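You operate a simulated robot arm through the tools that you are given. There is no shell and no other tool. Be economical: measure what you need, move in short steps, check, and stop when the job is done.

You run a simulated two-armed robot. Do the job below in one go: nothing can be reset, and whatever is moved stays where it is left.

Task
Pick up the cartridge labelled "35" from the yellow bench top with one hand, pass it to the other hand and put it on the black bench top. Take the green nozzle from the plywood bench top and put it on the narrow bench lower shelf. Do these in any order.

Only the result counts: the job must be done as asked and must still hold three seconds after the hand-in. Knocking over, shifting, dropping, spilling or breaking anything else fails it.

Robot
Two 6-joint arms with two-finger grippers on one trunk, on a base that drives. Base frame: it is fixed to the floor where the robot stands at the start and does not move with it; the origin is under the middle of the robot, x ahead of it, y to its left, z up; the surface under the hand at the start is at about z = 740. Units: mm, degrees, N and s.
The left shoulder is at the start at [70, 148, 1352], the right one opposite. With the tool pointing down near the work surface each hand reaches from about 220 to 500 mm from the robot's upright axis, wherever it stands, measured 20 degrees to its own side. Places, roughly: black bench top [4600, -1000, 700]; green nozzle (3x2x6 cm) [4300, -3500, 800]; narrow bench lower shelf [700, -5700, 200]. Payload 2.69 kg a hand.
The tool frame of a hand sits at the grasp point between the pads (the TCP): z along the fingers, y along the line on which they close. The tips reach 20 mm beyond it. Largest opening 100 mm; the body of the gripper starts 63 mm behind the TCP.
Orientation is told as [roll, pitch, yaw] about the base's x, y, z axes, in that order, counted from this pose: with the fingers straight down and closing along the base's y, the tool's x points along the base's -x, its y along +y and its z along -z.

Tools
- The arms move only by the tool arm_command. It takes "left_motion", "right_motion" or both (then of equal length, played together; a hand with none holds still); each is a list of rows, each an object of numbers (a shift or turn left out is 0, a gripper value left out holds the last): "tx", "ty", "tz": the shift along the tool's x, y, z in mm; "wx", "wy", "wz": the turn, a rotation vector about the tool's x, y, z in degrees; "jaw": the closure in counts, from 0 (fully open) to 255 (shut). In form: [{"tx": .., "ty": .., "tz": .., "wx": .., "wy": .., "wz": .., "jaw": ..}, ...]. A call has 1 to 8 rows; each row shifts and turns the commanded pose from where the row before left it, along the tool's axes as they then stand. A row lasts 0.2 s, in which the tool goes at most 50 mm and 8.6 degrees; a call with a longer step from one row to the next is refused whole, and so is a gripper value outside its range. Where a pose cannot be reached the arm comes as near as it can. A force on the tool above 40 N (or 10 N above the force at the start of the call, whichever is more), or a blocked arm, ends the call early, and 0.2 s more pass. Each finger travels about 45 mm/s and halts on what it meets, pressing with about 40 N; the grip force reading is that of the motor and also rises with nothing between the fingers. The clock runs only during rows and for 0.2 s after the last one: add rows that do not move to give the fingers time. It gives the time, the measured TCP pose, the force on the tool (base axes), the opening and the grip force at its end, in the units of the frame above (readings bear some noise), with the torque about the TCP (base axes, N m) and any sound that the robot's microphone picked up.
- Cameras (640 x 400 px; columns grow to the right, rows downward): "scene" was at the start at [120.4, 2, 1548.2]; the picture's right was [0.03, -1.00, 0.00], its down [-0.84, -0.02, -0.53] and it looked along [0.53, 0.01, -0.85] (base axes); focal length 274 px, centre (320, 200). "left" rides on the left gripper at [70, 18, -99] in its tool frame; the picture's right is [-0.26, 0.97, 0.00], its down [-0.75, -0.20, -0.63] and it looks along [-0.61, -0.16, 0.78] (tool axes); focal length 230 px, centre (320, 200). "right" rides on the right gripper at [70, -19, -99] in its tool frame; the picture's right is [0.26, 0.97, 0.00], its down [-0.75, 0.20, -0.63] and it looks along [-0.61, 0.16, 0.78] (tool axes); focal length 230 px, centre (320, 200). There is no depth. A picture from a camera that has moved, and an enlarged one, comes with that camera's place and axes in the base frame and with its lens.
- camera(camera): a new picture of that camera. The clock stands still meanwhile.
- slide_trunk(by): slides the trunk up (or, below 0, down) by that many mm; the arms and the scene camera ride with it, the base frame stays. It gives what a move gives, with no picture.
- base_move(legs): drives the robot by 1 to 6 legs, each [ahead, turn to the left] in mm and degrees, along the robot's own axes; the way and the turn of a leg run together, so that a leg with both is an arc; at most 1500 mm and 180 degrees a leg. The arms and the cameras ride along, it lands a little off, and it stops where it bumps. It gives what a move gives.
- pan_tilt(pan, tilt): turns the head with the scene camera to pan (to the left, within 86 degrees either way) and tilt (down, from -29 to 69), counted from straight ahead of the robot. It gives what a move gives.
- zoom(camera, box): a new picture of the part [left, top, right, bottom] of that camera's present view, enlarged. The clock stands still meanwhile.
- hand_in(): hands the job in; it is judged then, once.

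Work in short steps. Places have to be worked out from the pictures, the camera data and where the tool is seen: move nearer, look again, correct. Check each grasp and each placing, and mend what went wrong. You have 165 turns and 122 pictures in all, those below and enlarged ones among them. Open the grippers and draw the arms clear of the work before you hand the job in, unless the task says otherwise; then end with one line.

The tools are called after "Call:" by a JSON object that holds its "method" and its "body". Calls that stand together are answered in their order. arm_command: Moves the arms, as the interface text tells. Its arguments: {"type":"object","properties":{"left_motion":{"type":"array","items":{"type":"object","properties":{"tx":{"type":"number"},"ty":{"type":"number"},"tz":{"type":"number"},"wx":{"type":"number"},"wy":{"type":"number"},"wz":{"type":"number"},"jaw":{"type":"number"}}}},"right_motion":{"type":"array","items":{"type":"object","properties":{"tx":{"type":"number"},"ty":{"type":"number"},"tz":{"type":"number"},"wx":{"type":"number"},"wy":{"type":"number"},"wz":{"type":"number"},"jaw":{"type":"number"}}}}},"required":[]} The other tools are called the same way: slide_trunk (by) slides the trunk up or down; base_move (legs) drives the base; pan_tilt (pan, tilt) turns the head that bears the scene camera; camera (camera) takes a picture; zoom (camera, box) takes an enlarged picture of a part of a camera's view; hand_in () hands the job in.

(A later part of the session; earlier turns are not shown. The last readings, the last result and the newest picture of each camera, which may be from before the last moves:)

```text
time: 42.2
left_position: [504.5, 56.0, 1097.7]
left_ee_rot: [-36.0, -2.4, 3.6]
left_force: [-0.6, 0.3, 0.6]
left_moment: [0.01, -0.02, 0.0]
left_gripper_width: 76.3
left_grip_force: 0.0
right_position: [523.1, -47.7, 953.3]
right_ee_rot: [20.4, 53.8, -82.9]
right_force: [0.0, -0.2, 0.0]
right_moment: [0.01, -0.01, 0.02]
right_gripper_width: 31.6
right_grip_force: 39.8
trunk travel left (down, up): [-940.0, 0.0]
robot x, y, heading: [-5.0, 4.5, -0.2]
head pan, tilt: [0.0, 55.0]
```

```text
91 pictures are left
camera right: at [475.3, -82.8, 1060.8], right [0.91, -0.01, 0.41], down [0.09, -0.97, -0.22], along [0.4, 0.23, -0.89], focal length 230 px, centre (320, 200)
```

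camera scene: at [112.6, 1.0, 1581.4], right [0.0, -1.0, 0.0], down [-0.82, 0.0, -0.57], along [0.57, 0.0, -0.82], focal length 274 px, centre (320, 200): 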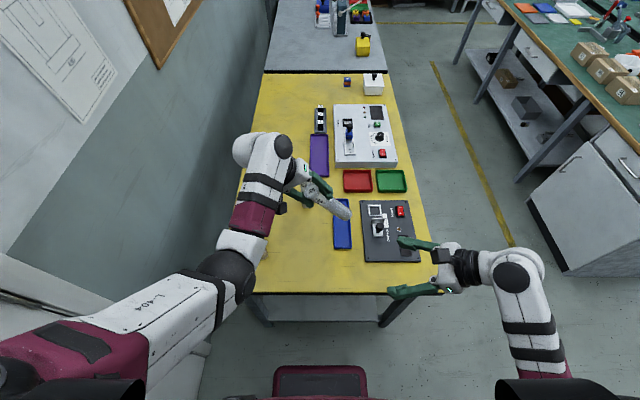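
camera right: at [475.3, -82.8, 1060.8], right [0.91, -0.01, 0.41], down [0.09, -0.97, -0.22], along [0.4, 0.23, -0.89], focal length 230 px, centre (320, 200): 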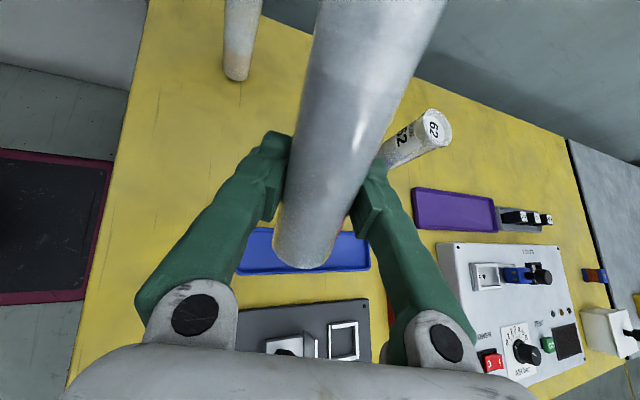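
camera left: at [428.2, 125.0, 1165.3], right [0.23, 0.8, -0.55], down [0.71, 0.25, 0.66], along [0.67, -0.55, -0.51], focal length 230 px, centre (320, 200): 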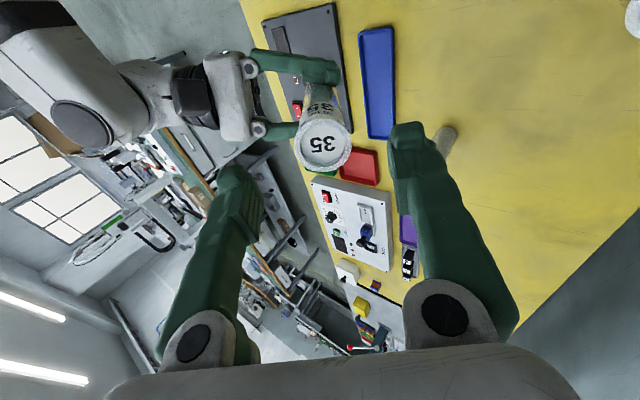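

Handover done. I move the left hand away and level it, while the right retracts a little with the cartridge.

Call:
{"method": "arm_command", "body": {"left_motion": [{"ty": 32, "tz": -24}, {"ty": 32, "tz": -24}, {"ty": 32, "tz": -24, "wx": -8}, {"wx": -8}, {"wx": -8}, {"wx": -8}, {"wx": -4}], "right_motion": [{"tz": -20, "ty": -10}, {"tz": -20, "ty": -10}, {"tz": -20, "ty": -15}, {"tz": -20, "ty": -20}, {"tz": -10, "ty": -25}, {"ty": -25}, {"ty": -20}]}}

Call:
{"method": "pan_tilt", "body": {"pan": -60, "tilt": 15}}

Call:
{"method": "camera", "body": {"camera": "scene"}}

```text
time: 43.8
left_position: [522.4, 176.6, 1076.4]
left_ee_rot: [0.3, -2.5, 3.5]
left_force: [-0.5, 0.4, 0.3]
left_moment: [-0.03, -0.01, -0.02]
left_gripper_width: 76.5
left_grip_force: 0.1
left hand out of reach, approached as far as the arm can: row 4, 5
right_position: [377.8, -99.8, 977.5]
right_ee_rot: [20.5, 53.7, -82.8]
right_force: [0.0, -0.4, -1.3]
right_moment: [-0.04, -0.04, 0.0]
right_gripper_width: 31.8
right_grip_force: 40.3
trunk travel left (down, up): [-940.0, 0.0]
robot x, y, heading: [-11.5, 1.1, 0.0]
head pan, tilt: [0.0, 55.0]
```

```text
time: 45.1
left_position: [523.8, 177.5, 1076.0]
left_ee_rot: [0.1, -2.5, 3.7]
left_force: [0.2, 0.6, 0.7]
left_moment: [0.0, -0.01, 0.02]
left_gripper_width: 76.4
left_grip_force: 0.0
right_position: [379.3, -98.0, 978.0]
right_ee_rot: [20.4, 53.7, -82.9]
right_force: [0.1, 0.0, -1.4]
right_moment: [0.02, 0.0, -0.04]
right_gripper_width: 31.4
right_grip_force: 40.1
trunk travel left (down, up): [-940.0, 0.0]
robot x, y, heading: [-11.6, 1.5, 0.0]
head pan, tilt: [-60.0, 15.0]
```

```text
90 pictures are left
camera scene: at [87.0, -81.0, 1641.6], right [-0.87, -0.5, 0.0], down [-0.13, 0.22, -0.97], along [0.48, -0.84, -0.26], focal length 274 px, centre (320, 200)
```

scene: 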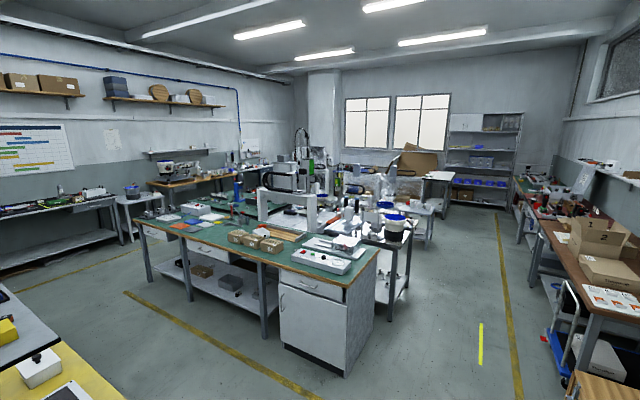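

The aisle between the yellow bench and the island (x≈650–3150, y<−1450) runs along +x at y≈−870. I turn right in place, then look before driving.

Call:
{"method": "base_move", "body": {"legs": [[0, -88]]}}

Call:
{"method": "pan_tilt", "body": {"pan": 0, "tilt": 50}}

Call:
{"method": "camera", "body": {"camera": "scene"}}

```text
time: 49.2
left_position: [191.7, -524.8, 1074.7]
left_ee_rot: [0.3, -2.4, -83.7]
left_force: [0.2, 0.0, 0.3]
left_moment: [-0.04, -0.02, 0.01]
left_gripper_width: 76.7
left_grip_force: 0.0
right_position: [-91.2, -395.3, 978.1]
right_ee_rot: [20.5, 53.8, -170.1]
right_force: [-0.6, 0.1, -2.0]
right_moment: [-0.01, 0.01, 0.01]
right_gripper_width: 31.6
right_grip_force: 40.0
trunk travel left (down, up): [-940.0, 0.0]
robot x, y, heading: [-10.7, 0.1, -87.2]
head pan, tilt: [-60.0, 15.0]
```

```text
time: 50.5
left_position: [192.6, -525.4, 1075.7]
left_ee_rot: [0.3, -2.4, -83.7]
left_force: [0.2, -0.5, 0.3]
left_moment: [0.01, 0.02, 0.0]
left_gripper_width: 76.5
left_grip_force: 0.1
right_position: [-90.9, -394.6, 978.2]
right_ee_rot: [20.3, 53.7, -170.1]
right_force: [-0.2, -0.1, -1.1]
right_moment: [0.02, 0.03, -0.01]
right_gripper_width: 31.3
right_grip_force: 39.7
trunk travel left (down, up): [-940.0, 0.0]
robot x, y, heading: [-13.6, -0.0, -87.2]
head pan, tilt: [0.0, 50.0]
```

```text
89 pictures are left
camera scene: at [-4.0, -127.4, 1588.0], right [-1.0, -0.05, 0.0], down [-0.04, 0.77, -0.64], along [0.03, -0.64, -0.77], focal length 274 px, centre (320, 200)
```

scene: 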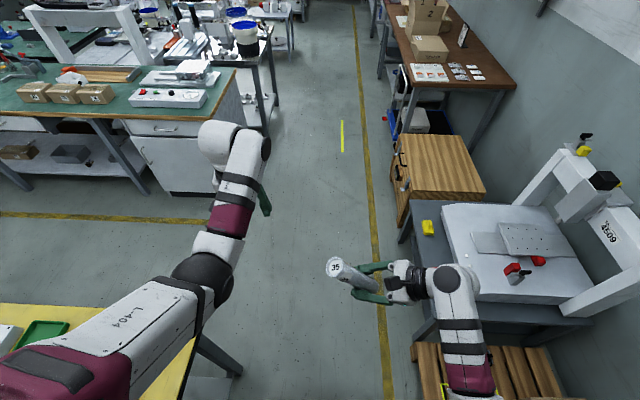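

The grey table's edge is at x≈−278 on the right, yellow bench corner (355, −280) on the left. I take heading −83°, drive 870 mm, then turn to face +x.

Call:
{"method": "base_move", "body": {"legs": [[0, 4], [870, 0], [0, 83]]}}

Call:
{"method": "pan_tilt", "body": {"pan": 0, "tilt": 25}}

Call:
{"method": "camera", "body": {"camera": "scene"}}

```text
time: 59.1
left_position: [627.3, -696.4, 1075.0]
left_ee_rot: [0.2, -2.3, 2.6]
left_force: [-0.3, -0.4, 0.3]
left_moment: [-0.03, -0.01, -0.05]
left_gripper_width: 76.6
left_grip_force: 0.0
right_position: [480.0, -970.1, 977.5]
right_ee_rot: [20.3, 53.8, -83.9]
right_force: [0.7, -0.2, -1.0]
right_moment: [-0.05, 0.0, 0.0]
right_gripper_width: 31.2
right_grip_force: 39.8
trunk travel left (down, up): [-940.0, 0.0]
robot x, y, heading: [95.0, -864.4, -1.0]
head pan, tilt: [0.0, 50.0]
```

```text
time: 60.0
left_position: [629.1, -696.6, 1075.3]
left_ee_rot: [0.1, -2.5, 2.6]
left_force: [0.1, 0.2, 0.2]
left_moment: [0.01, 0.0, 0.01]
left_gripper_width: 76.6
left_grip_force: 0.0
right_position: [479.9, -968.9, 977.8]
right_ee_rot: [20.4, 53.7, -84.0]
right_force: [0.0, 0.1, -0.5]
right_moment: [-0.06, 0.03, 0.03]
right_gripper_width: 30.9
right_grip_force: 39.8
trunk travel left (down, up): [-940.0, 0.0]
robot x, y, heading: [92.8, -863.9, -0.8]
head pan, tilt: [0.0, 25.0]
```

```text
88 pictures are left
camera scene: at [234.6, -866.3, 1625.4], right [-0.02, -1.0, 0.0], down [-0.42, 0.01, -0.91], along [0.91, -0.01, -0.42], focal length 274 px, centre (320, 200)
```

scene: 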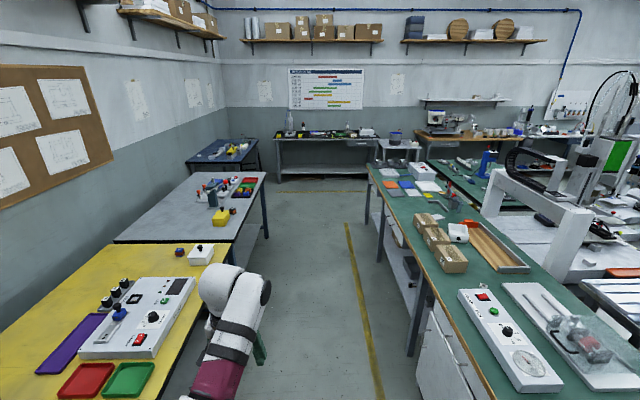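

The black bench is straight ahead at the far wall. I drive 3000 mm along the aisle and look again.

Call:
{"method": "base_move", "body": {"legs": [[1500, 0.5], [1500, 0]]}}

Call:
{"method": "camera", "body": {"camera": "scene"}}

```text
time: 74.6
left_position: [3646.1, -742.5, 1076.0]
left_ee_rot: [0.2, -2.6, 1.9]
left_force: [0.9, 0.7, 0.4]
left_moment: [0.0, -0.03, 0.04]
left_gripper_width: 76.6
left_grip_force: 0.1
right_position: [3495.1, -1015.9, 977.0]
right_ee_rot: [20.4, 53.8, -84.5]
right_force: [0.6, -0.4, -0.7]
right_moment: [-0.01, 0.0, -0.02]
right_gripper_width: 30.8
right_grip_force: 40.1
trunk travel left (down, up): [-940.0, 0.0]
robot x, y, heading: [3109.2, -903.8, -1.6]
head pan, tilt: [0.0, 25.0]
```

```text
87 pictures are left
camera scene: at [3251.1, -909.2, 1625.5], right [-0.03, -1.0, 0.0], down [-0.42, 0.01, -0.91], along [0.91, -0.02, -0.42], focal length 274 px, centre (320, 200)
```

scene: 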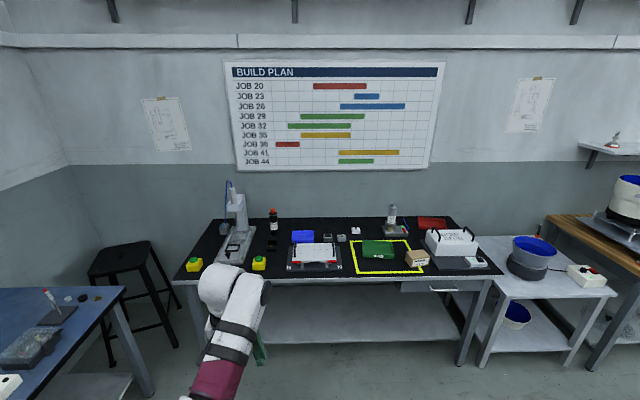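

Black bench front edge ≈ x 4326, depth ~600. I zoom to find a free spot.

Call:
{"method": "zoom", "body": {"camera": "scene", "box": [170, 200, 500, 300]}}

```text
1.94 times, centred on (335, 250) of scene
camera zoom: at [3251.1, -909.2, 1625.5], right [-0.03, -1.0, 0.0], down [-0.42, 0.01, -0.91], along [0.91, -0.02, -0.42], focal length 531 px, centre (291, 103)
```

zoom: 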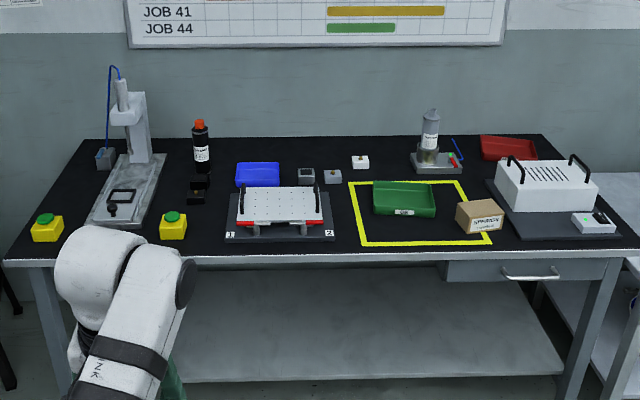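

A free patch on the black top lies around (4385, −710), between the yellow button and the jig. Here in free space I level the right tool so the cartridge is upright, then turn it to point ahead.

Call:
{"method": "arm_command", "body": {"right_motion": [{"wy": 8}, {"wy": 8}, {"wy": 8}, {"wy": 8}, {"wy": 2, "wz": 6}, {"wz": 6}, {"ty": 30, "tz": -30}, {"ty": 30, "tz": -30}]}}

Call:
{"method": "arm_command", "body": {"right_motion": [{"wx": -8}, {"wx": -8}, {"wx": -8}, {"wx": -8}, {"wx": -8}, {"wx": -8}, {"wx": -8}, {"wx": -8}]}}

Call:
{"method": "camera", "body": {"camera": "right"}}

```text
time: 76.4
left_position: [3649.9, -743.3, 1073.6]
left_ee_rot: [0.2, -2.3, 2.0]
left_force: [0.6, 0.8, 0.6]
left_moment: [0.02, 0.01, 0.02]
left_gripper_width: 76.4
left_grip_force: 0.2
right_position: [3544.2, -1084.5, 983.0]
right_ee_rot: [-29.9, 89.6, -131.3]
right_force: [-0.3, 0.1, -1.9]
right_moment: [-0.02, 0.0, 0.05]
right_gripper_width: 31.2
right_grip_force: 40.5
right hand out of reach, approached as far as the arm can: row 8
trunk travel left (down, up): [-940.0, 0.0]
robot x, y, heading: [3106.7, -903.7, -1.6]
head pan, tilt: [0.0, 25.0]
```

```text
time: 78.2
left_position: [3646.9, -742.8, 1076.3]
left_ee_rot: [0.1, -2.5, 1.9]
left_force: [-0.6, -0.2, 0.0]
left_moment: [-0.02, -0.01, 0.0]
left_gripper_width: 76.3
left_grip_force: 0.1
right_position: [3539.1, -1083.1, 985.6]
right_ee_rot: [57.1, 89.4, -108.4]
right_force: [0.5, -0.5, -0.7]
right_moment: [0.04, 0.0, -0.02]
right_gripper_width: 30.9
right_grip_force: 40.0
trunk travel left (down, up): [-940.0, 0.0]
robot x, y, heading: [3108.9, -906.4, -1.5]
head pan, tilt: [0.0, 25.0]
```

```text
85 pictures are left
camera right: at [3440.1, -1089.6, 1053.8], right [0.24, -0.93, 0.27], down [-0.56, -0.36, -0.75], along [0.79, 0.03, -0.61], focal length 230 px, centre (320, 200)
```

right: 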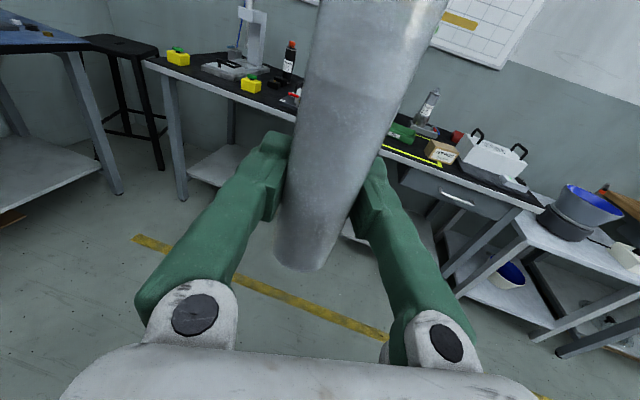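

The cartridge is upright with the tool pointing roughly ahead, and bottom ≈48 mm below TCP. I tuck the left hand in to the side and turn the right a touch more.

Call:
{"method": "arm_command", "body": {"left_motion": [{"tx": 35, "ty": 27, "tz": 15}, {"tx": 35, "ty": 27, "tz": 15}, {"tx": 35, "ty": 27, "tz": 15}, {"tx": 35, "ty": 27, "tz": 15}, {"tx": 35, "ty": 27, "tz": 15}, {"tx": 35, "ty": 27, "tz": 15}], "right_motion": [{"wx": -7}, {"wx": -7}, {}, {}, {}, {}]}}

Call:
{"method": "base_move", "body": {"legs": [[0, 35], [450, 0], [0, -33.5]]}}

```text
time: 79.6
left_position: [3447.9, -586.9, 956.7]
left_ee_rot: [0.1, -2.6, 2.1]
left_force: [0.1, -0.2, 0.5]
left_moment: [0.01, -0.01, -0.01]
left_gripper_width: 76.7
left_grip_force: 0.1
left hand out of reach, approached as far as the arm can: row 1, 2, 3
right_position: [3540.3, -1081.2, 984.8]
right_ee_rot: [76.6, 89.5, -102.7]
right_force: [-0.7, -0.3, -0.7]
right_moment: [0.0, -0.01, -0.02]
right_gripper_width: 30.9
right_grip_force: 40.3
trunk travel left (down, up): [-940.0, 0.0]
robot x, y, heading: [3107.1, -904.9, -1.3]
head pan, tilt: [0.0, 25.0]
```

```text
time: 85.6
left_position: [3814.5, -331.0, 957.3]
left_ee_rot: [0.1, -2.5, 3.5]
left_force: [-0.2, -0.1, -0.6]
left_moment: [-0.02, -0.01, 0.03]
left_gripper_width: 76.6
left_grip_force: 0.0
right_position: [3917.7, -822.8, 983.2]
right_ee_rot: [65.4, 89.4, -112.5]
right_force: [-0.5, 0.2, -0.6]
right_moment: [0.0, 0.0, 0.02]
right_gripper_width: 31.1
right_grip_force: 40.3
trunk travel left (down, up): [-940.0, 0.0]
robot x, y, heading: [3479.6, -653.7, -0.0]
head pan, tilt: [0.0, 25.0]
```

I shift left another ~110 mm while advancing, then look again from closer.

Call:
{"method": "base_move", "body": {"legs": [[0, 22], [300, 0], [0, -22]]}}

Call:
{"method": "pan_tilt", "body": {"pan": -10, "tilt": 45}}

Call:
{"method": "camera", "body": {"camera": "scene"}}

Call:
{"method": "camera", "body": {"camera": "right"}}

```text
time: 89.9
left_position: [4091.4, -216.7, 956.4]
left_ee_rot: [0.1, -2.5, 3.7]
left_force: [0.2, -0.2, -0.5]
left_moment: [0.01, -0.03, 0.04]
left_gripper_width: 76.9
left_grip_force: 0.1
right_position: [4196.8, -710.6, 983.7]
right_ee_rot: [69.7, 89.5, -108.0]
right_force: [-0.1, -0.2, -0.4]
right_moment: [0.0, 0.02, 0.04]
right_gripper_width: 30.7
right_grip_force: 40.0
trunk travel left (down, up): [-940.0, 0.0]
robot x, y, heading: [3760.0, -548.4, 0.4]
head pan, tilt: [0.0, 25.0]
```

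```text
time: 90.8
left_position: [4092.0, -218.2, 956.6]
left_ee_rot: [0.2, -2.5, 3.6]
left_force: [0.0, -0.4, 0.7]
left_moment: [-0.01, 0.03, 0.01]
left_gripper_width: 76.7
left_grip_force: 0.1
right_position: [4196.8, -710.8, 984.0]
right_ee_rot: [63.6, 89.6, -114.0]
right_force: [-0.1, -0.5, -0.5]
right_moment: [-0.01, 0.02, -0.02]
right_gripper_width: 31.1
right_grip_force: 40.5
trunk travel left (down, up): [-940.0, 0.0]
robot x, y, heading: [3760.1, -543.4, 0.5]
head pan, tilt: [-10.0, 45.0]
```

```text
84 pictures are left
camera scene: at [3891.2, -559.0, 1594.9], right [-0.17, -0.99, 0.0], down [-0.7, 0.12, -0.71], along [0.7, -0.12, -0.71], focal length 274 px, centre (320, 200)
```

scene: 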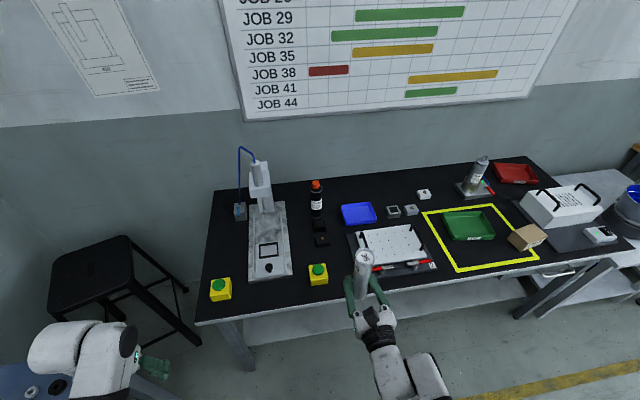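

```text
83 pictures are left
camera right: at [4097.3, -696.3, 1053.2], right [0.04, -0.96, 0.26], down [-0.62, -0.23, -0.75], along [0.78, -0.14, -0.61], focal length 230 px, centre (320, 200)
```

right: 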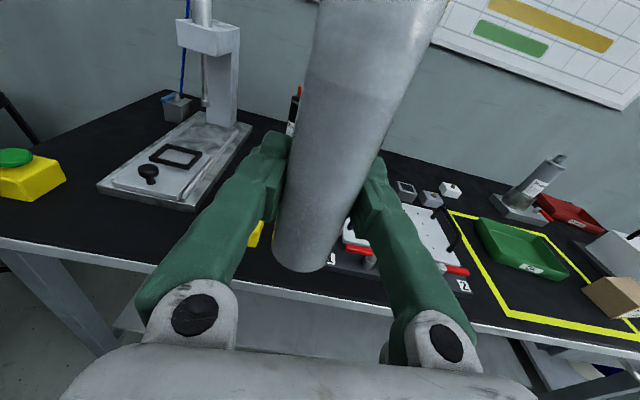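

Triangulating gives the table z≈731 and front edge x≈4283; the gap spans y −660…−770. I drive 135 mm to bring the cartridge to (4332, −713), then lower the trunk 140.

Call:
{"method": "base_move", "body": {"legs": [[135, 0]]}}

Call:
{"method": "slide_trunk", "body": {"by": -140}}

Call:
{"method": "camera", "body": {"camera": "scene"}}

Call:
{"method": "camera", "body": {"camera": "right"}}

```text
time: 92.1
left_position: [4223.2, -217.8, 957.4]
left_ee_rot: [0.3, -2.6, 3.7]
left_force: [-0.1, 0.0, 0.3]
left_moment: [0.02, 0.02, -0.04]
left_gripper_width: 76.6
left_grip_force: 0.0
right_position: [4327.3, -709.6, 983.5]
right_ee_rot: [80.6, 89.6, -97.1]
right_force: [-0.5, 0.7, -1.5]
right_moment: [0.0, 0.04, -0.02]
right_gripper_width: 30.9
right_grip_force: 39.9
trunk travel left (down, up): [-940.0, 0.0]
robot x, y, heading: [3896.0, -544.9, 0.2]
head pan, tilt: [-10.0, 45.0]
```

```text
time: 93.7
left_position: [4225.3, -216.0, 816.2]
left_ee_rot: [0.3, -2.6, 3.7]
left_force: [0.2, -0.2, 0.0]
left_moment: [-0.01, -0.02, -0.01]
left_gripper_width: 76.8
left_grip_force: 0.0
right_position: [4331.0, -709.5, 843.8]
right_ee_rot: [63.6, 89.5, -114.0]
right_force: [0.2, 0.1, -0.6]
right_moment: [0.02, 0.0, 0.0]
right_gripper_width: 31.0
right_grip_force: 40.1
trunk travel left (down, up): [-800.0, 140.0]
robot x, y, heading: [3889.1, -543.0, 0.3]
head pan, tilt: [-10.0, 45.0]
```

```text
82 pictures are left
camera scene: at [4024.4, -558.0, 1454.9], right [-0.17, -0.99, 0.0], down [-0.7, 0.12, -0.71], along [0.7, -0.12, -0.71], focal length 274 px, centre (320, 200)
```

scene: 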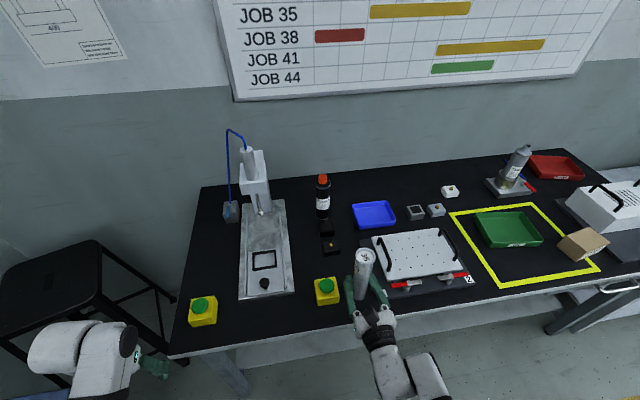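

```text
81 pictures are left
camera right: at [4230.7, -695.2, 913.3], right [0.04, -0.96, 0.26], down [-0.62, -0.23, -0.75], along [0.78, -0.13, -0.61], focal length 230 px, centre (320, 200)
```

right: 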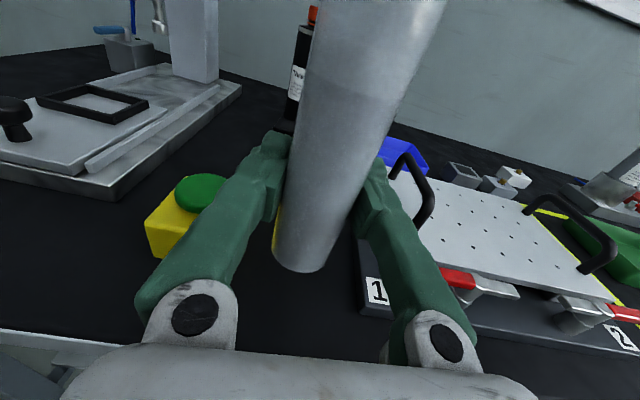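

Gap is y −635…−769, cartridge at −709: good. I lower 50 mm with the arm.

Call:
{"method": "arm_command", "body": {"right_motion": [{"tx": -15}, {"tx": -15}, {"tx": -12}, {"tx": -8}, {}]}}

Call:
{"method": "camera", "body": {"camera": "right"}}

```text
time: 94.9
left_position: [4225.4, -217.4, 816.1]
left_ee_rot: [0.2, -2.5, 3.7]
left_force: [-0.6, -0.4, -0.7]
left_moment: [0.02, 0.0, 0.02]
left_gripper_width: 76.3
left_grip_force: 0.1
right_position: [4319.1, -704.5, 816.1]
right_ee_rot: [42.9, 89.3, -134.3]
right_force: [0.8, -0.6, -0.8]
right_moment: [-0.01, -0.02, 0.02]
right_gripper_width: 31.1
right_grip_force: 39.6
right hand out of reach, approached as far as the arm can: row 2, 3, 4
trunk travel left (down, up): [-800.0, 140.0]
robot x, y, heading: [3896.5, -542.2, 0.1]
head pan, tilt: [-10.0, 45.0]
```

```text
80 pictures are left
camera right: at [4220.3, -690.3, 886.6], right [0.05, -0.96, 0.27], down [-0.63, -0.24, -0.74], along [0.78, -0.13, -0.61], focal length 230 px, centre (320, 200)
```

right: 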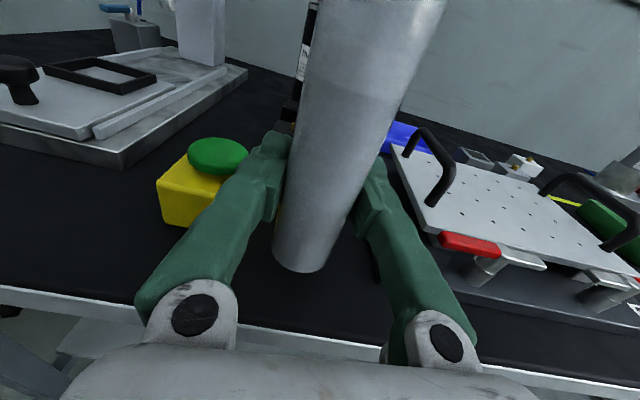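

Arm limit reached in descending; I bring the command back up and use the trunk for the rest.

Call:
{"method": "arm_command", "body": {"right_motion": [{"tx": 25}, {}]}}

Call:
{"method": "slide_trunk", "body": {"by": -30}}

Call:
{"method": "camera", "body": {"camera": "right"}}

```text
time: 95.5
left_position: [4225.4, -216.5, 815.9]
left_ee_rot: [0.2, -2.3, 3.7]
left_force: [0.1, -0.4, -0.6]
left_moment: [0.01, -0.01, -0.01]
left_gripper_width: 76.9
left_grip_force: 0.0
right_position: [4320.2, -704.2, 840.6]
right_ee_rot: [60.5, 89.5, -117.1]
right_force: [-0.1, -0.2, -1.2]
right_moment: [0.01, -0.03, 0.02]
right_gripper_width: 31.1
right_grip_force: 39.9
trunk travel left (down, up): [-800.0, 140.0]
robot x, y, heading: [3889.5, -544.6, 0.2]
head pan, tilt: [-10.0, 45.0]
```

```text
time: 96.3
left_position: [4224.5, -217.5, 787.9]
left_ee_rot: [0.2, -2.4, 3.7]
left_force: [0.0, 0.5, 0.3]
left_moment: [0.01, -0.03, 0.0]
left_gripper_width: 76.4
left_grip_force: 0.0
right_position: [4320.2, -704.0, 811.4]
right_ee_rot: [62.9, 89.4, -114.8]
right_force: [-0.9, -0.1, -0.8]
right_moment: [0.0, 0.02, 0.02]
right_gripper_width: 31.0
right_grip_force: 40.0
trunk travel left (down, up): [-770.0, 170.0]
robot x, y, heading: [3892.1, -545.9, 0.3]
head pan, tilt: [-10.0, 45.0]
```

```text
79 pictures are left
camera right: at [4221.0, -690.0, 880.8], right [0.04, -0.96, 0.26], down [-0.62, -0.23, -0.75], along [0.78, -0.13, -0.61], focal length 230 px, centre (320, 200)
```

right: 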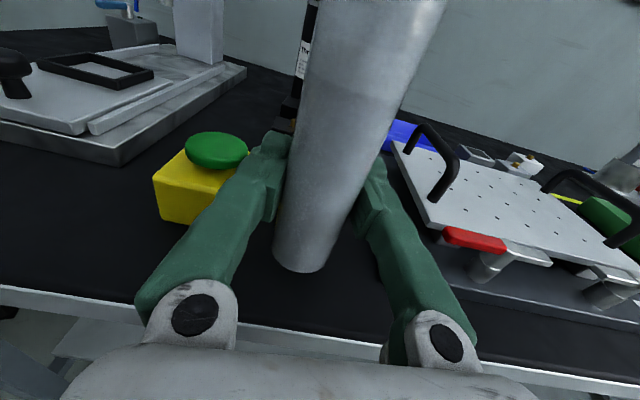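

Bottom ≈763. I lower the trunk by 20 and watch the force.

Call:
{"method": "arm_command", "body": {"right_motion": [{"tz": 10}, {}]}}

Call:
{"method": "slide_trunk", "body": {"by": -20}}

Call:
{"method": "camera", "body": {"camera": "scene"}}

```text
time: 96.9
left_position: [4225.1, -216.2, 785.2]
left_ee_rot: [0.1, -2.6, 3.7]
left_force: [-0.4, -1.2, -0.3]
left_moment: [0.0, 0.0, -0.02]
left_gripper_width: 76.6
left_grip_force: 0.1
right_position: [4329.6, -703.7, 812.0]
right_ee_rot: [63.5, 89.5, -114.3]
right_force: [-0.3, 0.2, -1.1]
right_moment: [0.0, 0.0, 0.0]
right_gripper_width: 30.9
right_grip_force: 40.2
trunk travel left (down, up): [-770.0, 170.0]
robot x, y, heading: [3896.3, -546.0, 0.2]
head pan, tilt: [-10.0, 45.0]
```

```text
time: 97.5
left_position: [4224.1, -217.6, 766.3]
left_ee_rot: [0.2, -2.5, 3.7]
left_force: [0.3, 0.3, 0.2]
left_moment: [0.0, -0.03, 0.02]
left_gripper_width: 76.3
left_grip_force: 0.1
right_position: [4329.2, -702.9, 792.6]
right_ee_rot: [90.8, 89.6, -87.1]
right_force: [1.3, -2.3, 5.3]
right_moment: [-0.01, -0.06, -0.04]
right_gripper_width: 31.0
right_grip_force: 39.7
trunk travel left (down, up): [-750.0, 190.0]
robot x, y, heading: [3891.6, -545.8, 0.3]
head pan, tilt: [-10.0, 45.0]
```

```text
78 pictures are left
camera scene: at [4023.9, -557.9, 1405.0], right [-0.17, -0.99, 0.0], down [-0.7, 0.12, -0.71], along [0.7, -0.12, -0.71], focal length 274 px, centre (320, 200)
```

scene: 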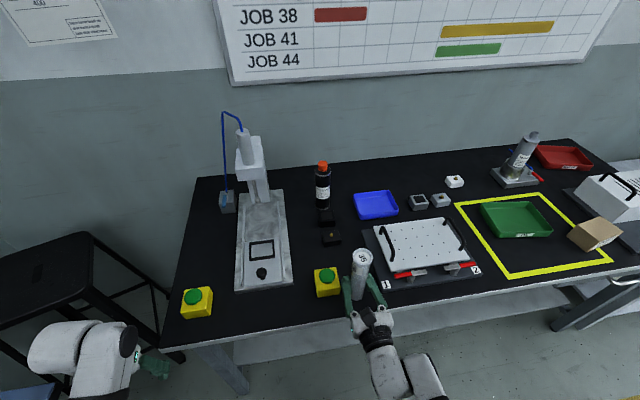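

Contact felt (force +5 N). I lower 2 mm more and open the gripper slightly to release.

Call:
{"method": "slide_trunk", "body": {"by": -2}}

Call:
{"method": "arm_command", "body": {"right_motion": [{"jaw": 170}, {"jaw": 150}, {"jaw": 135}, {}, {}]}}

Call:
{"method": "camera", "body": {"camera": "right"}}

```text
time: 98.1
left_position: [4224.1, -216.9, 764.9]
left_ee_rot: [0.3, -2.6, 3.8]
left_force: [0.6, 0.3, 0.6]
left_moment: [0.03, -0.02, 0.02]
left_gripper_width: 76.4
left_grip_force: 0.1
right_position: [4329.4, -702.7, 792.6]
right_ee_rot: [126.6, 89.5, -51.1]
right_force: [2.9, -4.1, 18.4]
right_moment: [0.1, -0.02, 0.0]
right_gripper_width: 30.9
right_grip_force: 39.7
trunk travel left (down, up): [-748.0, 192.0]
robot x, y, heading: [3891.2, -546.8, 0.0]
head pan, tilt: [-10.0, 45.0]
```

```text
time: 99.3
left_position: [4225.0, -216.4, 764.5]
left_ee_rot: [0.3, -2.6, 3.7]
left_force: [0.6, 0.0, 0.1]
left_moment: [0.0, -0.01, -0.02]
left_gripper_width: 76.4
left_grip_force: 0.0
right_position: [4330.2, -703.3, 789.5]
right_ee_rot: [62.0, 89.5, -115.8]
right_force: [-1.6, -0.5, -0.5]
right_moment: [-0.02, 0.0, 0.0]
right_gripper_width: 46.5
right_grip_force: 0.0
trunk travel left (down, up): [-748.0, 192.0]
robot x, y, heading: [3895.0, -543.8, 0.1]
head pan, tilt: [-10.0, 45.0]
```

```text
77 pictures are left
camera right: at [4230.8, -689.7, 858.9], right [0.04, -0.96, 0.26], down [-0.62, -0.23, -0.75], along [0.78, -0.14, -0.61], focal length 230 px, centre (320, 200)
```

right: 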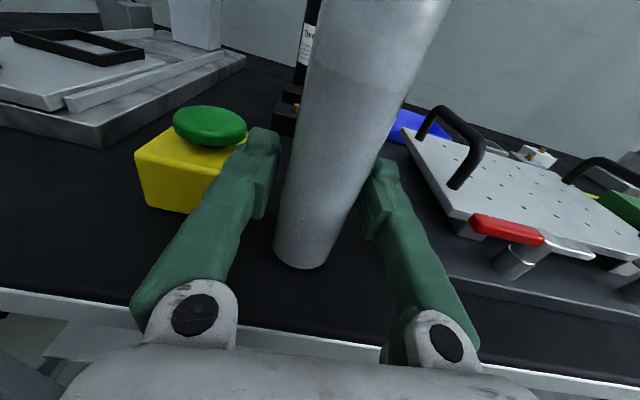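

Released and standing. I withdraw the hand straight back along its axis.

Call:
{"method": "arm_command", "body": {"right_motion": [{"tz": -15}, {"tz": -25}, {"tz": -30}, {"tz": -30}]}}

Call:
{"method": "camera", "body": {"camera": "right"}}

```text
time: 100.3
left_position: [4224.2, -216.2, 764.5]
left_ee_rot: [0.2, -2.5, 3.7]
left_force: [-0.7, -0.2, -0.7]
left_moment: [-0.01, -0.04, 0.0]
left_gripper_width: 76.8
left_grip_force: 0.0
right_position: [4228.8, -707.3, 789.6]
right_ee_rot: [71.9, 89.5, -105.7]
right_force: [0.1, -0.4, -0.3]
right_moment: [-0.01, 0.02, -0.02]
right_gripper_width: 47.0
right_grip_force: 0.1
trunk travel left (down, up): [-748.0, 192.0]
robot x, y, heading: [3891.3, -545.4, 0.1]
head pan, tilt: [-10.0, 45.0]
```

```text
76 pictures are left
camera right: at [4129.8, -694.0, 859.1], right [0.04, -0.96, 0.27], down [-0.62, -0.23, -0.75], along [0.78, -0.14, -0.61], focal length 230 px, centre (320, 200)
```

right: 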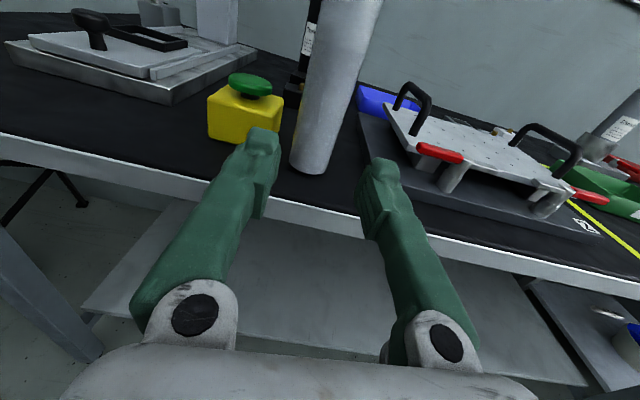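

35 stands upright and free. I back off 320 mm, raise the trunk, turn right and view the aisle towards the plywood bench.

Call:
{"method": "base_move", "body": {"legs": [[-320, 0], [0, -90]]}}

Call:
{"method": "slide_trunk", "body": {"by": 190}}

Call:
{"method": "pan_tilt", "body": {"pan": 10, "tilt": 28}}

Call:
{"method": "camera", "body": {"camera": "scene"}}

```text
time: 106.2
left_position: [3900.1, -878.1, 764.4]
left_ee_rot: [0.2, -2.6, -86.3]
left_force: [0.5, 0.6, -0.1]
left_moment: [0.0, 0.01, 0.0]
left_gripper_width: 76.3
left_grip_force: 0.0
right_position: [3409.5, -882.5, 789.7]
right_ee_rot: [64.4, 89.5, 156.7]
right_force: [-0.3, 0.5, -1.0]
right_moment: [-0.03, 0.01, 0.04]
right_gripper_width: 47.2
right_grip_force: 0.0
trunk travel left (down, up): [-748.0, 192.0]
robot x, y, heading: [3569.8, -546.2, -89.7]
head pan, tilt: [-10.0, 45.0]
```

```text
time: 108.3
left_position: [3901.4, -877.5, 954.0]
left_ee_rot: [0.2, -2.4, -86.4]
left_force: [0.3, -0.2, 0.3]
left_moment: [0.02, 0.0, -0.01]
left_gripper_width: 76.7
left_grip_force: 0.1
right_position: [3410.2, -882.3, 979.3]
right_ee_rot: [64.4, 89.6, 156.8]
right_force: [0.1, 0.3, 0.7]
right_moment: [-0.01, -0.03, 0.01]
right_gripper_width: 47.1
right_grip_force: 0.1
trunk travel left (down, up): [-938.0, 2.0]
robot x, y, heading: [3571.6, -544.5, -90.0]
head pan, tilt: [-10.0, 45.0]
```

```text
time: 109.2
left_position: [3900.2, -876.4, 955.9]
left_ee_rot: [0.2, -2.6, -86.3]
left_force: [-0.4, -0.1, 0.6]
left_moment: [-0.01, 0.0, -0.04]
left_gripper_width: 76.5
left_grip_force: 0.0
right_position: [3409.7, -882.2, 977.8]
right_ee_rot: [64.6, 89.5, 156.9]
right_force: [0.2, 0.5, 0.3]
right_moment: [0.02, 0.0, -0.04]
right_gripper_width: 46.9
right_grip_force: 0.1
trunk travel left (down, up): [-938.0, 2.0]
robot x, y, heading: [3572.9, -546.5, -89.7]
head pan, tilt: [10.0, 28.0]
```

```text
75 pictures are left
camera scene: at [3590.6, -685.7, 1618.6], right [-0.98, -0.18, 0.0], down [-0.08, 0.46, -0.88], along [0.16, -0.87, -0.47], focal length 274 px, centre (320, 200)
```

scene: 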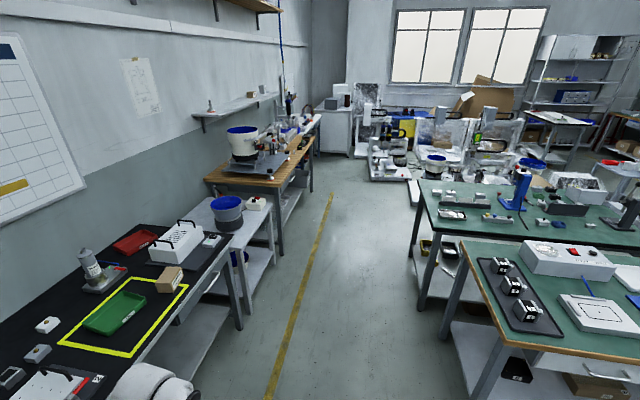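

The aisle is clear. I angle slightly left and drive 1500 mm.

Call:
{"method": "base_move", "body": {"legs": [[0, 6], [1500, 0], [0, -6]]}}

Call:
{"method": "pan_tilt", "body": {"pan": 40, "tilt": 28}}

Call:
{"method": "camera", "body": {"camera": "scene"}}

```text
time: 117.7
left_position: [4047.1, -2379.9, 954.1]
left_ee_rot: [0.1, -2.5, -87.3]
left_force: [0.3, -0.5, 0.2]
left_moment: [0.01, 0.01, -0.03]
left_gripper_width: 76.5
left_grip_force: 0.1
right_position: [3556.0, -2377.5, 980.0]
right_ee_rot: [75.1, 89.3, 166.5]
right_force: [-0.5, 0.5, 0.1]
right_moment: [-0.01, -0.02, 0.02]
right_gripper_width: 47.2
right_grip_force: 0.0
trunk travel left (down, up): [-938.0, 2.0]
robot x, y, heading: [3719.6, -2046.4, -90.9]
head pan, tilt: [10.0, 28.0]
```

```text
time: 118.6
left_position: [4046.1, -2381.4, 954.5]
left_ee_rot: [0.2, -2.5, -87.2]
left_force: [-0.2, 0.0, 0.2]
left_moment: [-0.05, -0.03, 0.01]
left_gripper_width: 76.7
left_grip_force: 0.2
right_position: [3554.6, -2377.8, 978.3]
right_ee_rot: [66.4, 89.5, 157.9]
right_force: [-0.4, -0.6, 0.9]
right_moment: [0.01, 0.03, -0.04]
right_gripper_width: 47.0
right_grip_force: 0.1
trunk travel left (down, up): [-938.0, 2.0]
robot x, y, heading: [3721.1, -2044.6, -90.6]
head pan, tilt: [40.0, 28.0]
```

```text
74 pictures are left
camera scene: at [3781.1, -2165.0, 1618.7], right [-0.77, -0.63, 0.0], down [-0.3, 0.36, -0.88], along [0.56, -0.68, -0.47], focal length 274 px, centre (320, 200)
```

scene: 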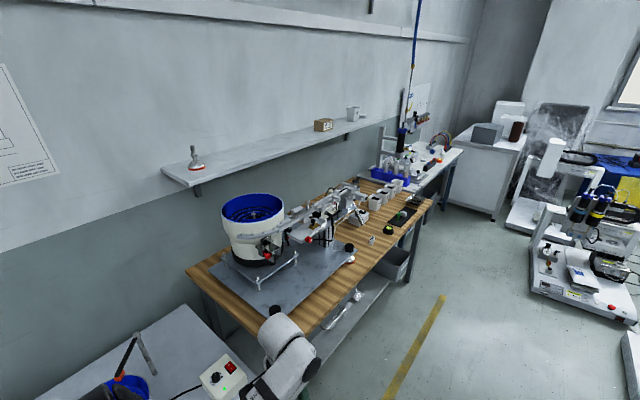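

I zoom on the far end of the plywood bench for the green nozzle.

Call:
{"method": "zoom", "body": {"camera": "scene", "box": [330, 165, 450, 265]}}

```text
4.00 times, centred on (390, 215) of scene
camera zoom: at [3781.1, -2165.0, 1618.7], right [-0.77, -0.63, 0.0], down [-0.3, 0.36, -0.88], along [0.56, -0.68, -0.47], focal length 1095 px, centre (40, 140)
```

zoom: 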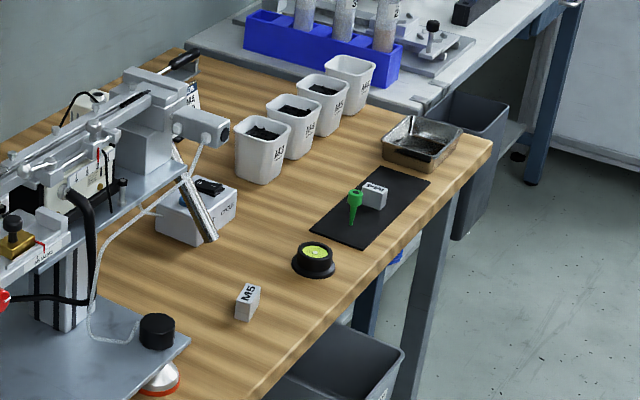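

The nozzle is near (4306, −3537) on a black mat, about 95 mm in from the bench edge (x≈4210). I drive to y≈−3372 and face the bench.

Call:
{"method": "base_move", "body": {"legs": [[1330, 0.6], [0, 90]]}}

Call:
{"method": "pan_tilt", "body": {"pan": -15, "tilt": 45}}

Call:
{"method": "camera", "body": {"camera": "scene"}}

Call:
{"method": "camera", "body": {"camera": "right"}}

```text
time: 129.1
left_position: [4052.3, -3043.8, 954.1]
left_ee_rot: [0.2, -2.5, 3.9]
left_force: [-0.8, -0.9, 0.4]
left_moment: [0.0, 0.03, 0.02]
left_gripper_width: 76.7
left_grip_force: 0.1
right_position: [4060.3, -3533.9, 978.1]
right_ee_rot: [67.1, 89.4, -110.3]
right_force: [-0.7, -0.2, -0.3]
right_moment: [-0.03, 0.02, 0.05]
right_gripper_width: 47.2
right_grip_force: 0.0
trunk travel left (down, up): [-938.0, 2.0]
robot x, y, heading: [3721.9, -3372.2, 0.5]
head pan, tilt: [40.0, 28.0]
```

```text
time: 130.3
left_position: [4051.7, -3041.6, 954.4]
left_ee_rot: [0.1, -2.5, 3.9]
left_force: [0.7, -0.3, -0.3]
left_moment: [0.04, -0.01, 0.01]
left_gripper_width: 76.7
left_grip_force: 0.1
right_position: [4059.5, -3533.9, 979.7]
right_ee_rot: [67.6, 89.3, -109.8]
right_force: [0.5, -0.3, 0.6]
right_moment: [0.03, 0.01, 0.03]
right_gripper_width: 47.1
right_grip_force: 0.1
trunk travel left (down, up): [-938.0, 2.0]
robot x, y, heading: [3722.2, -3369.8, 0.4]
head pan, tilt: [-15.0, 45.0]
```

```text
72 pictures are left
camera scene: at [3851.9, -3390.9, 1592.9], right [-0.25, -0.97, 0.0], down [-0.68, 0.18, -0.71], along [0.68, -0.18, -0.71], focal length 274 px, centre (320, 200)
```

scene: 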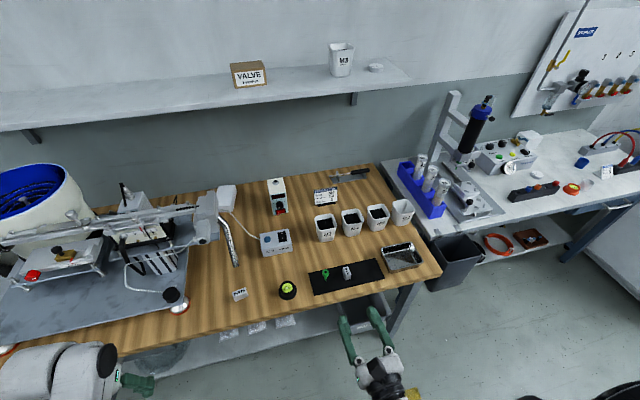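

```text
71 pictures are left
camera right: at [3960.3, -3519.6, 1048.8], right [0.04, -0.96, 0.27], down [-0.62, -0.24, -0.75], along [0.78, -0.13, -0.61], focal length 230 px, centre (320, 200)
```

right: 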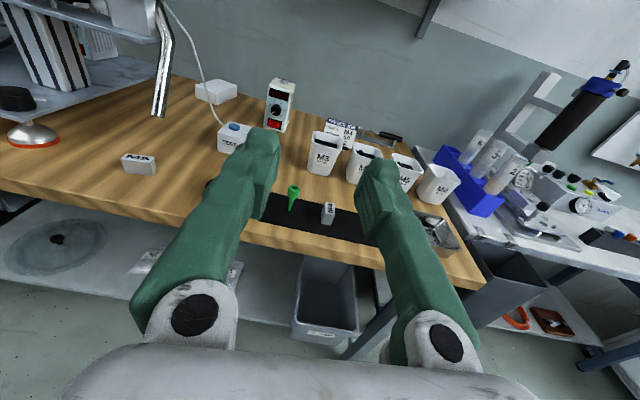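

Call:
{"method": "zoom", "body": {"camera": "right", "box": [260, 165, 360, 240]}}

Call:
{"method": "zoom", "body": {"camera": "scene", "box": [265, 245, 385, 320]}}

```text
5.33 times, centred on (310, 202) of right
camera zoom: at [3960.3, -3519.6, 1048.8], right [0.04, -0.96, 0.27], down [-0.62, -0.24, -0.75], along [0.78, -0.13, -0.61], focal length 1227 px, centre (373, 187)
```

zoom: 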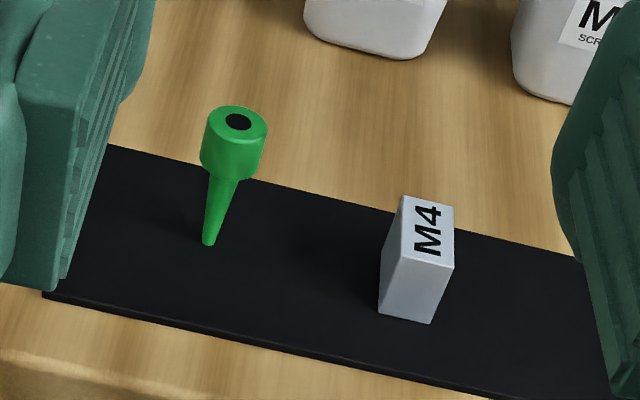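

```text
5.33 times, centred on (325, 282) of scene
camera zoom: at [3851.9, -3390.9, 1592.9], right [-0.25, -0.97, 0.0], down [-0.68, 0.18, -0.71], along [0.68, -0.18, -0.71], focal length 1460 px, centre (293, -240)
```

zoom: 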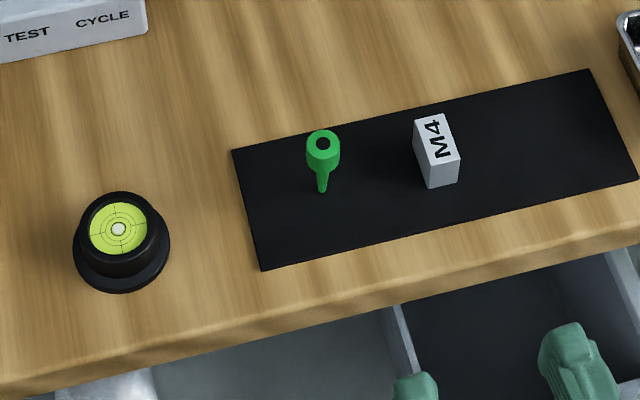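

The nozzle stands upright, tip down: tip (4287, −3525, 750), head top z≈807, head ~22 mm wide. I pull the left hand back 50 mm, then drive ahead 150 and lower the trunk 170.

Call:
{"method": "arm_command", "body": {"left_motion": [{"tx": 30, "tz": 10}, {"tx": 30, "tz": 10}, {}]}}

Call:
{"method": "base_move", "body": {"legs": [[120, 0]]}}

Call:
{"method": "slide_trunk", "body": {"by": -150}}

Call:
{"method": "camera", "body": {"camera": "right"}}

```text
time: 131.1
left_position: [3993.1, -3046.1, 932.4]
left_ee_rot: [0.2, -2.6, 3.9]
left_force: [0.5, -0.4, -0.2]
left_moment: [-0.02, -0.02, 0.02]
left_gripper_width: 76.9
left_grip_force: 0.1
right_position: [4061.1, -3533.9, 978.9]
right_ee_rot: [62.9, 89.4, -114.5]
right_force: [0.1, 0.4, 0.2]
right_moment: [-0.01, -0.01, 0.01]
right_gripper_width: 47.1
right_grip_force: 0.0
trunk travel left (down, up): [-938.0, 2.0]
robot x, y, heading: [3721.3, -3371.5, 0.3]
head pan, tilt: [-15.0, 45.0]
```

```text
time: 132.4
left_position: [4111.7, -3044.8, 933.0]
left_ee_rot: [0.2, -2.7, 4.0]
left_force: [-0.1, -0.1, -0.4]
left_moment: [0.03, -0.02, 0.01]
left_gripper_width: 76.7
left_grip_force: 0.0
right_position: [4176.1, -3533.0, 980.4]
right_ee_rot: [79.9, 89.5, -97.6]
right_force: [-0.8, 0.9, -0.2]
right_moment: [0.03, 0.01, -0.01]
right_gripper_width: 47.2
right_grip_force: 0.1
trunk travel left (down, up): [-938.0, 2.0]
robot x, y, heading: [3842.4, -3371.9, 0.4]
head pan, tilt: [-15.0, 45.0]
```

```text
time: 134.1
left_position: [4113.1, -3044.6, 782.1]
left_ee_rot: [0.2, -2.5, 4.0]
left_force: [0.4, -0.1, 0.4]
left_moment: [-0.03, 0.0, -0.01]
left_gripper_width: 76.7
left_grip_force: 0.1
right_position: [4179.0, -3532.6, 828.3]
right_ee_rot: [65.4, 89.4, -112.1]
right_force: [0.9, 0.5, -0.2]
right_moment: [0.0, -0.01, 0.0]
right_gripper_width: 47.1
right_grip_force: 0.0
trunk travel left (down, up): [-788.0, 152.0]
robot x, y, heading: [3844.3, -3370.1, 0.7]
head pan, tilt: [-15.0, 45.0]
```

```text
68 pictures are left
camera right: at [4079.8, -3518.8, 898.7], right [0.04, -0.96, 0.27], down [-0.62, -0.24, -0.75], along [0.78, -0.13, -0.61], focal length 230 px, centre (320, 200)
```

right: 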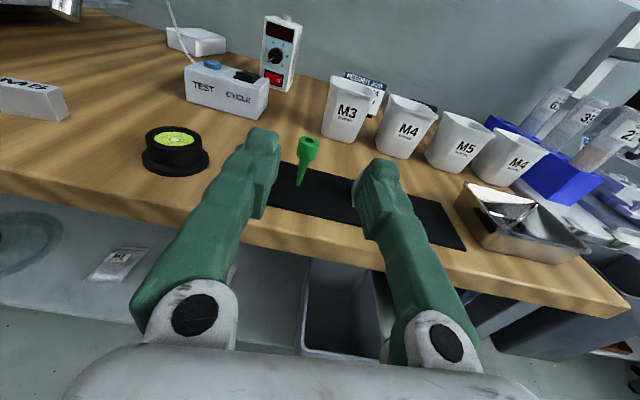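

Nozzle head confirmed at (4284, −3525). I lower to z≈797, align sideways, and advance part way.

Call:
{"method": "arm_command", "body": {"right_motion": [{"tx": -16, "ty": -4}, {"tx": -15, "ty": -4}, {"tz": 25}, {"tz": 25}, {"tz": 15}, {}]}}

Call:
{"method": "camera", "body": {"camera": "right"}}

```text
time: 135.5
left_position: [4113.1, -3044.8, 781.8]
left_ee_rot: [0.2, -2.5, 3.9]
left_force: [0.8, -0.1, -0.4]
left_moment: [0.02, 0.01, -0.01]
left_gripper_width: 76.4
left_grip_force: 0.0
right_position: [4244.0, -3521.3, 797.5]
right_ee_rot: [65.5, 89.5, -111.9]
right_force: [0.3, -0.9, -0.6]
right_moment: [0.01, 0.01, -0.01]
right_gripper_width: 46.9
right_grip_force: 0.0
trunk travel left (down, up): [-788.0, 152.0]
robot x, y, heading: [3839.3, -3369.0, 0.4]
head pan, tilt: [-15.0, 45.0]
```

```text
67 pictures are left
camera right: at [4144.2, -3508.0, 867.6], right [0.04, -0.96, 0.27], down [-0.62, -0.24, -0.75], along [0.78, -0.13, -0.61], focal length 230 px, centre (320, 200)
```

right: 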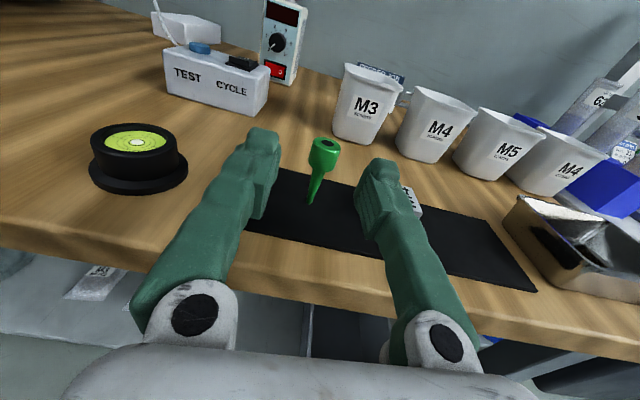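

Nozzle is 40 mm ahead, centred. I advance 40 mm and check.

Call:
{"method": "arm_command", "body": {"right_motion": [{"tz": 15, "ty": 3}, {"tz": 15}, {"tz": 10}, {}]}}

Call:
{"method": "camera", "body": {"camera": "right"}}

```text
time: 136.5
left_position: [4112.8, -3045.6, 782.8]
left_ee_rot: [0.1, -2.5, 3.9]
left_force: [-1.6, -0.1, 0.3]
left_moment: [-0.01, 0.02, 0.05]
left_gripper_width: 76.5
left_grip_force: 0.1
right_position: [4279.5, -3520.1, 807.3]
right_ee_rot: [48.0, 89.2, -129.0]
right_force: [0.2, 0.0, 1.0]
right_moment: [-0.01, 0.04, 0.0]
right_gripper_width: 47.2
right_grip_force: 0.1
right hand out of reach, approached as far as the arm can: row 2, 3
trunk travel left (down, up): [-788.0, 152.0]
robot x, y, heading: [3841.1, -3374.0, 0.5]
head pan, tilt: [-15.0, 45.0]
```

```text
66 pictures are left
camera right: at [4179.8, -3507.1, 877.6], right [0.05, -0.96, 0.27], down [-0.62, -0.24, -0.74], along [0.78, -0.13, -0.61], focal length 230 px, centre (320, 200)
```

right: 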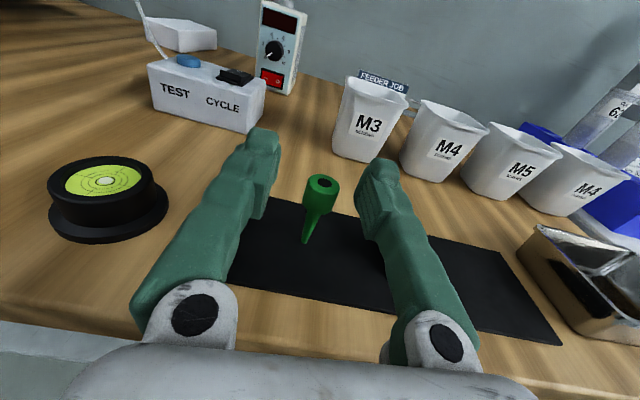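

The arm's at reach; I lower the trunk 12 mm so the pads sit at head height, then close.

Call:
{"method": "slide_trunk", "body": {"by": -12}}

Call:
{"method": "arm_command", "body": {"right_motion": [{"jaw": 170}, {"jaw": 200}, {"jaw": 255}, {}, {}, {}]}}

Call:
{"method": "camera", "body": {"camera": "right"}}

```text
time: 137.1
left_position: [4113.6, -3044.1, 770.2]
left_ee_rot: [0.2, -2.5, 3.9]
left_force: [0.5, -0.1, -1.4]
left_moment: [-0.03, -0.01, -0.01]
left_gripper_width: 76.7
left_grip_force: 0.0
right_position: [4279.1, -3519.5, 795.3]
right_ee_rot: [48.3, 89.4, -128.7]
right_force: [0.0, -0.1, 0.6]
right_moment: [0.0, 0.0, 0.01]
right_gripper_width: 47.3
right_grip_force: 0.0
trunk travel left (down, up): [-776.0, 164.0]
robot x, y, heading: [3838.5, -3367.4, 0.5]
head pan, tilt: [-15.0, 45.0]
```

```text
time: 138.5
left_position: [4112.6, -3044.3, 769.7]
left_ee_rot: [0.3, -2.6, 3.8]
left_force: [0.3, 0.1, -0.4]
left_moment: [0.02, 0.03, 0.03]
left_gripper_width: 76.4
left_grip_force: 0.0
right_position: [4278.6, -3519.8, 795.2]
right_ee_rot: [48.6, 89.3, -128.6]
right_force: [-0.9, -0.3, 0.0]
right_moment: [-0.02, 0.0, 0.0]
right_gripper_width: 0.1
right_grip_force: 29.4
trunk travel left (down, up): [-776.0, 164.0]
robot x, y, heading: [3837.2, -3365.6, 0.3]
head pan, tilt: [-15.0, 45.0]
```

```text
65 pictures are left
camera right: at [4179.7, -3507.0, 865.6], right [0.05, -0.96, 0.27], down [-0.62, -0.24, -0.74], along [0.78, -0.13, -0.61], focal length 230 px, centre (320, 200)
```

right: 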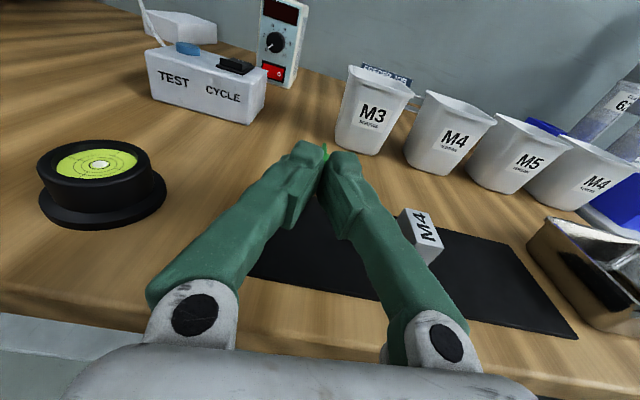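

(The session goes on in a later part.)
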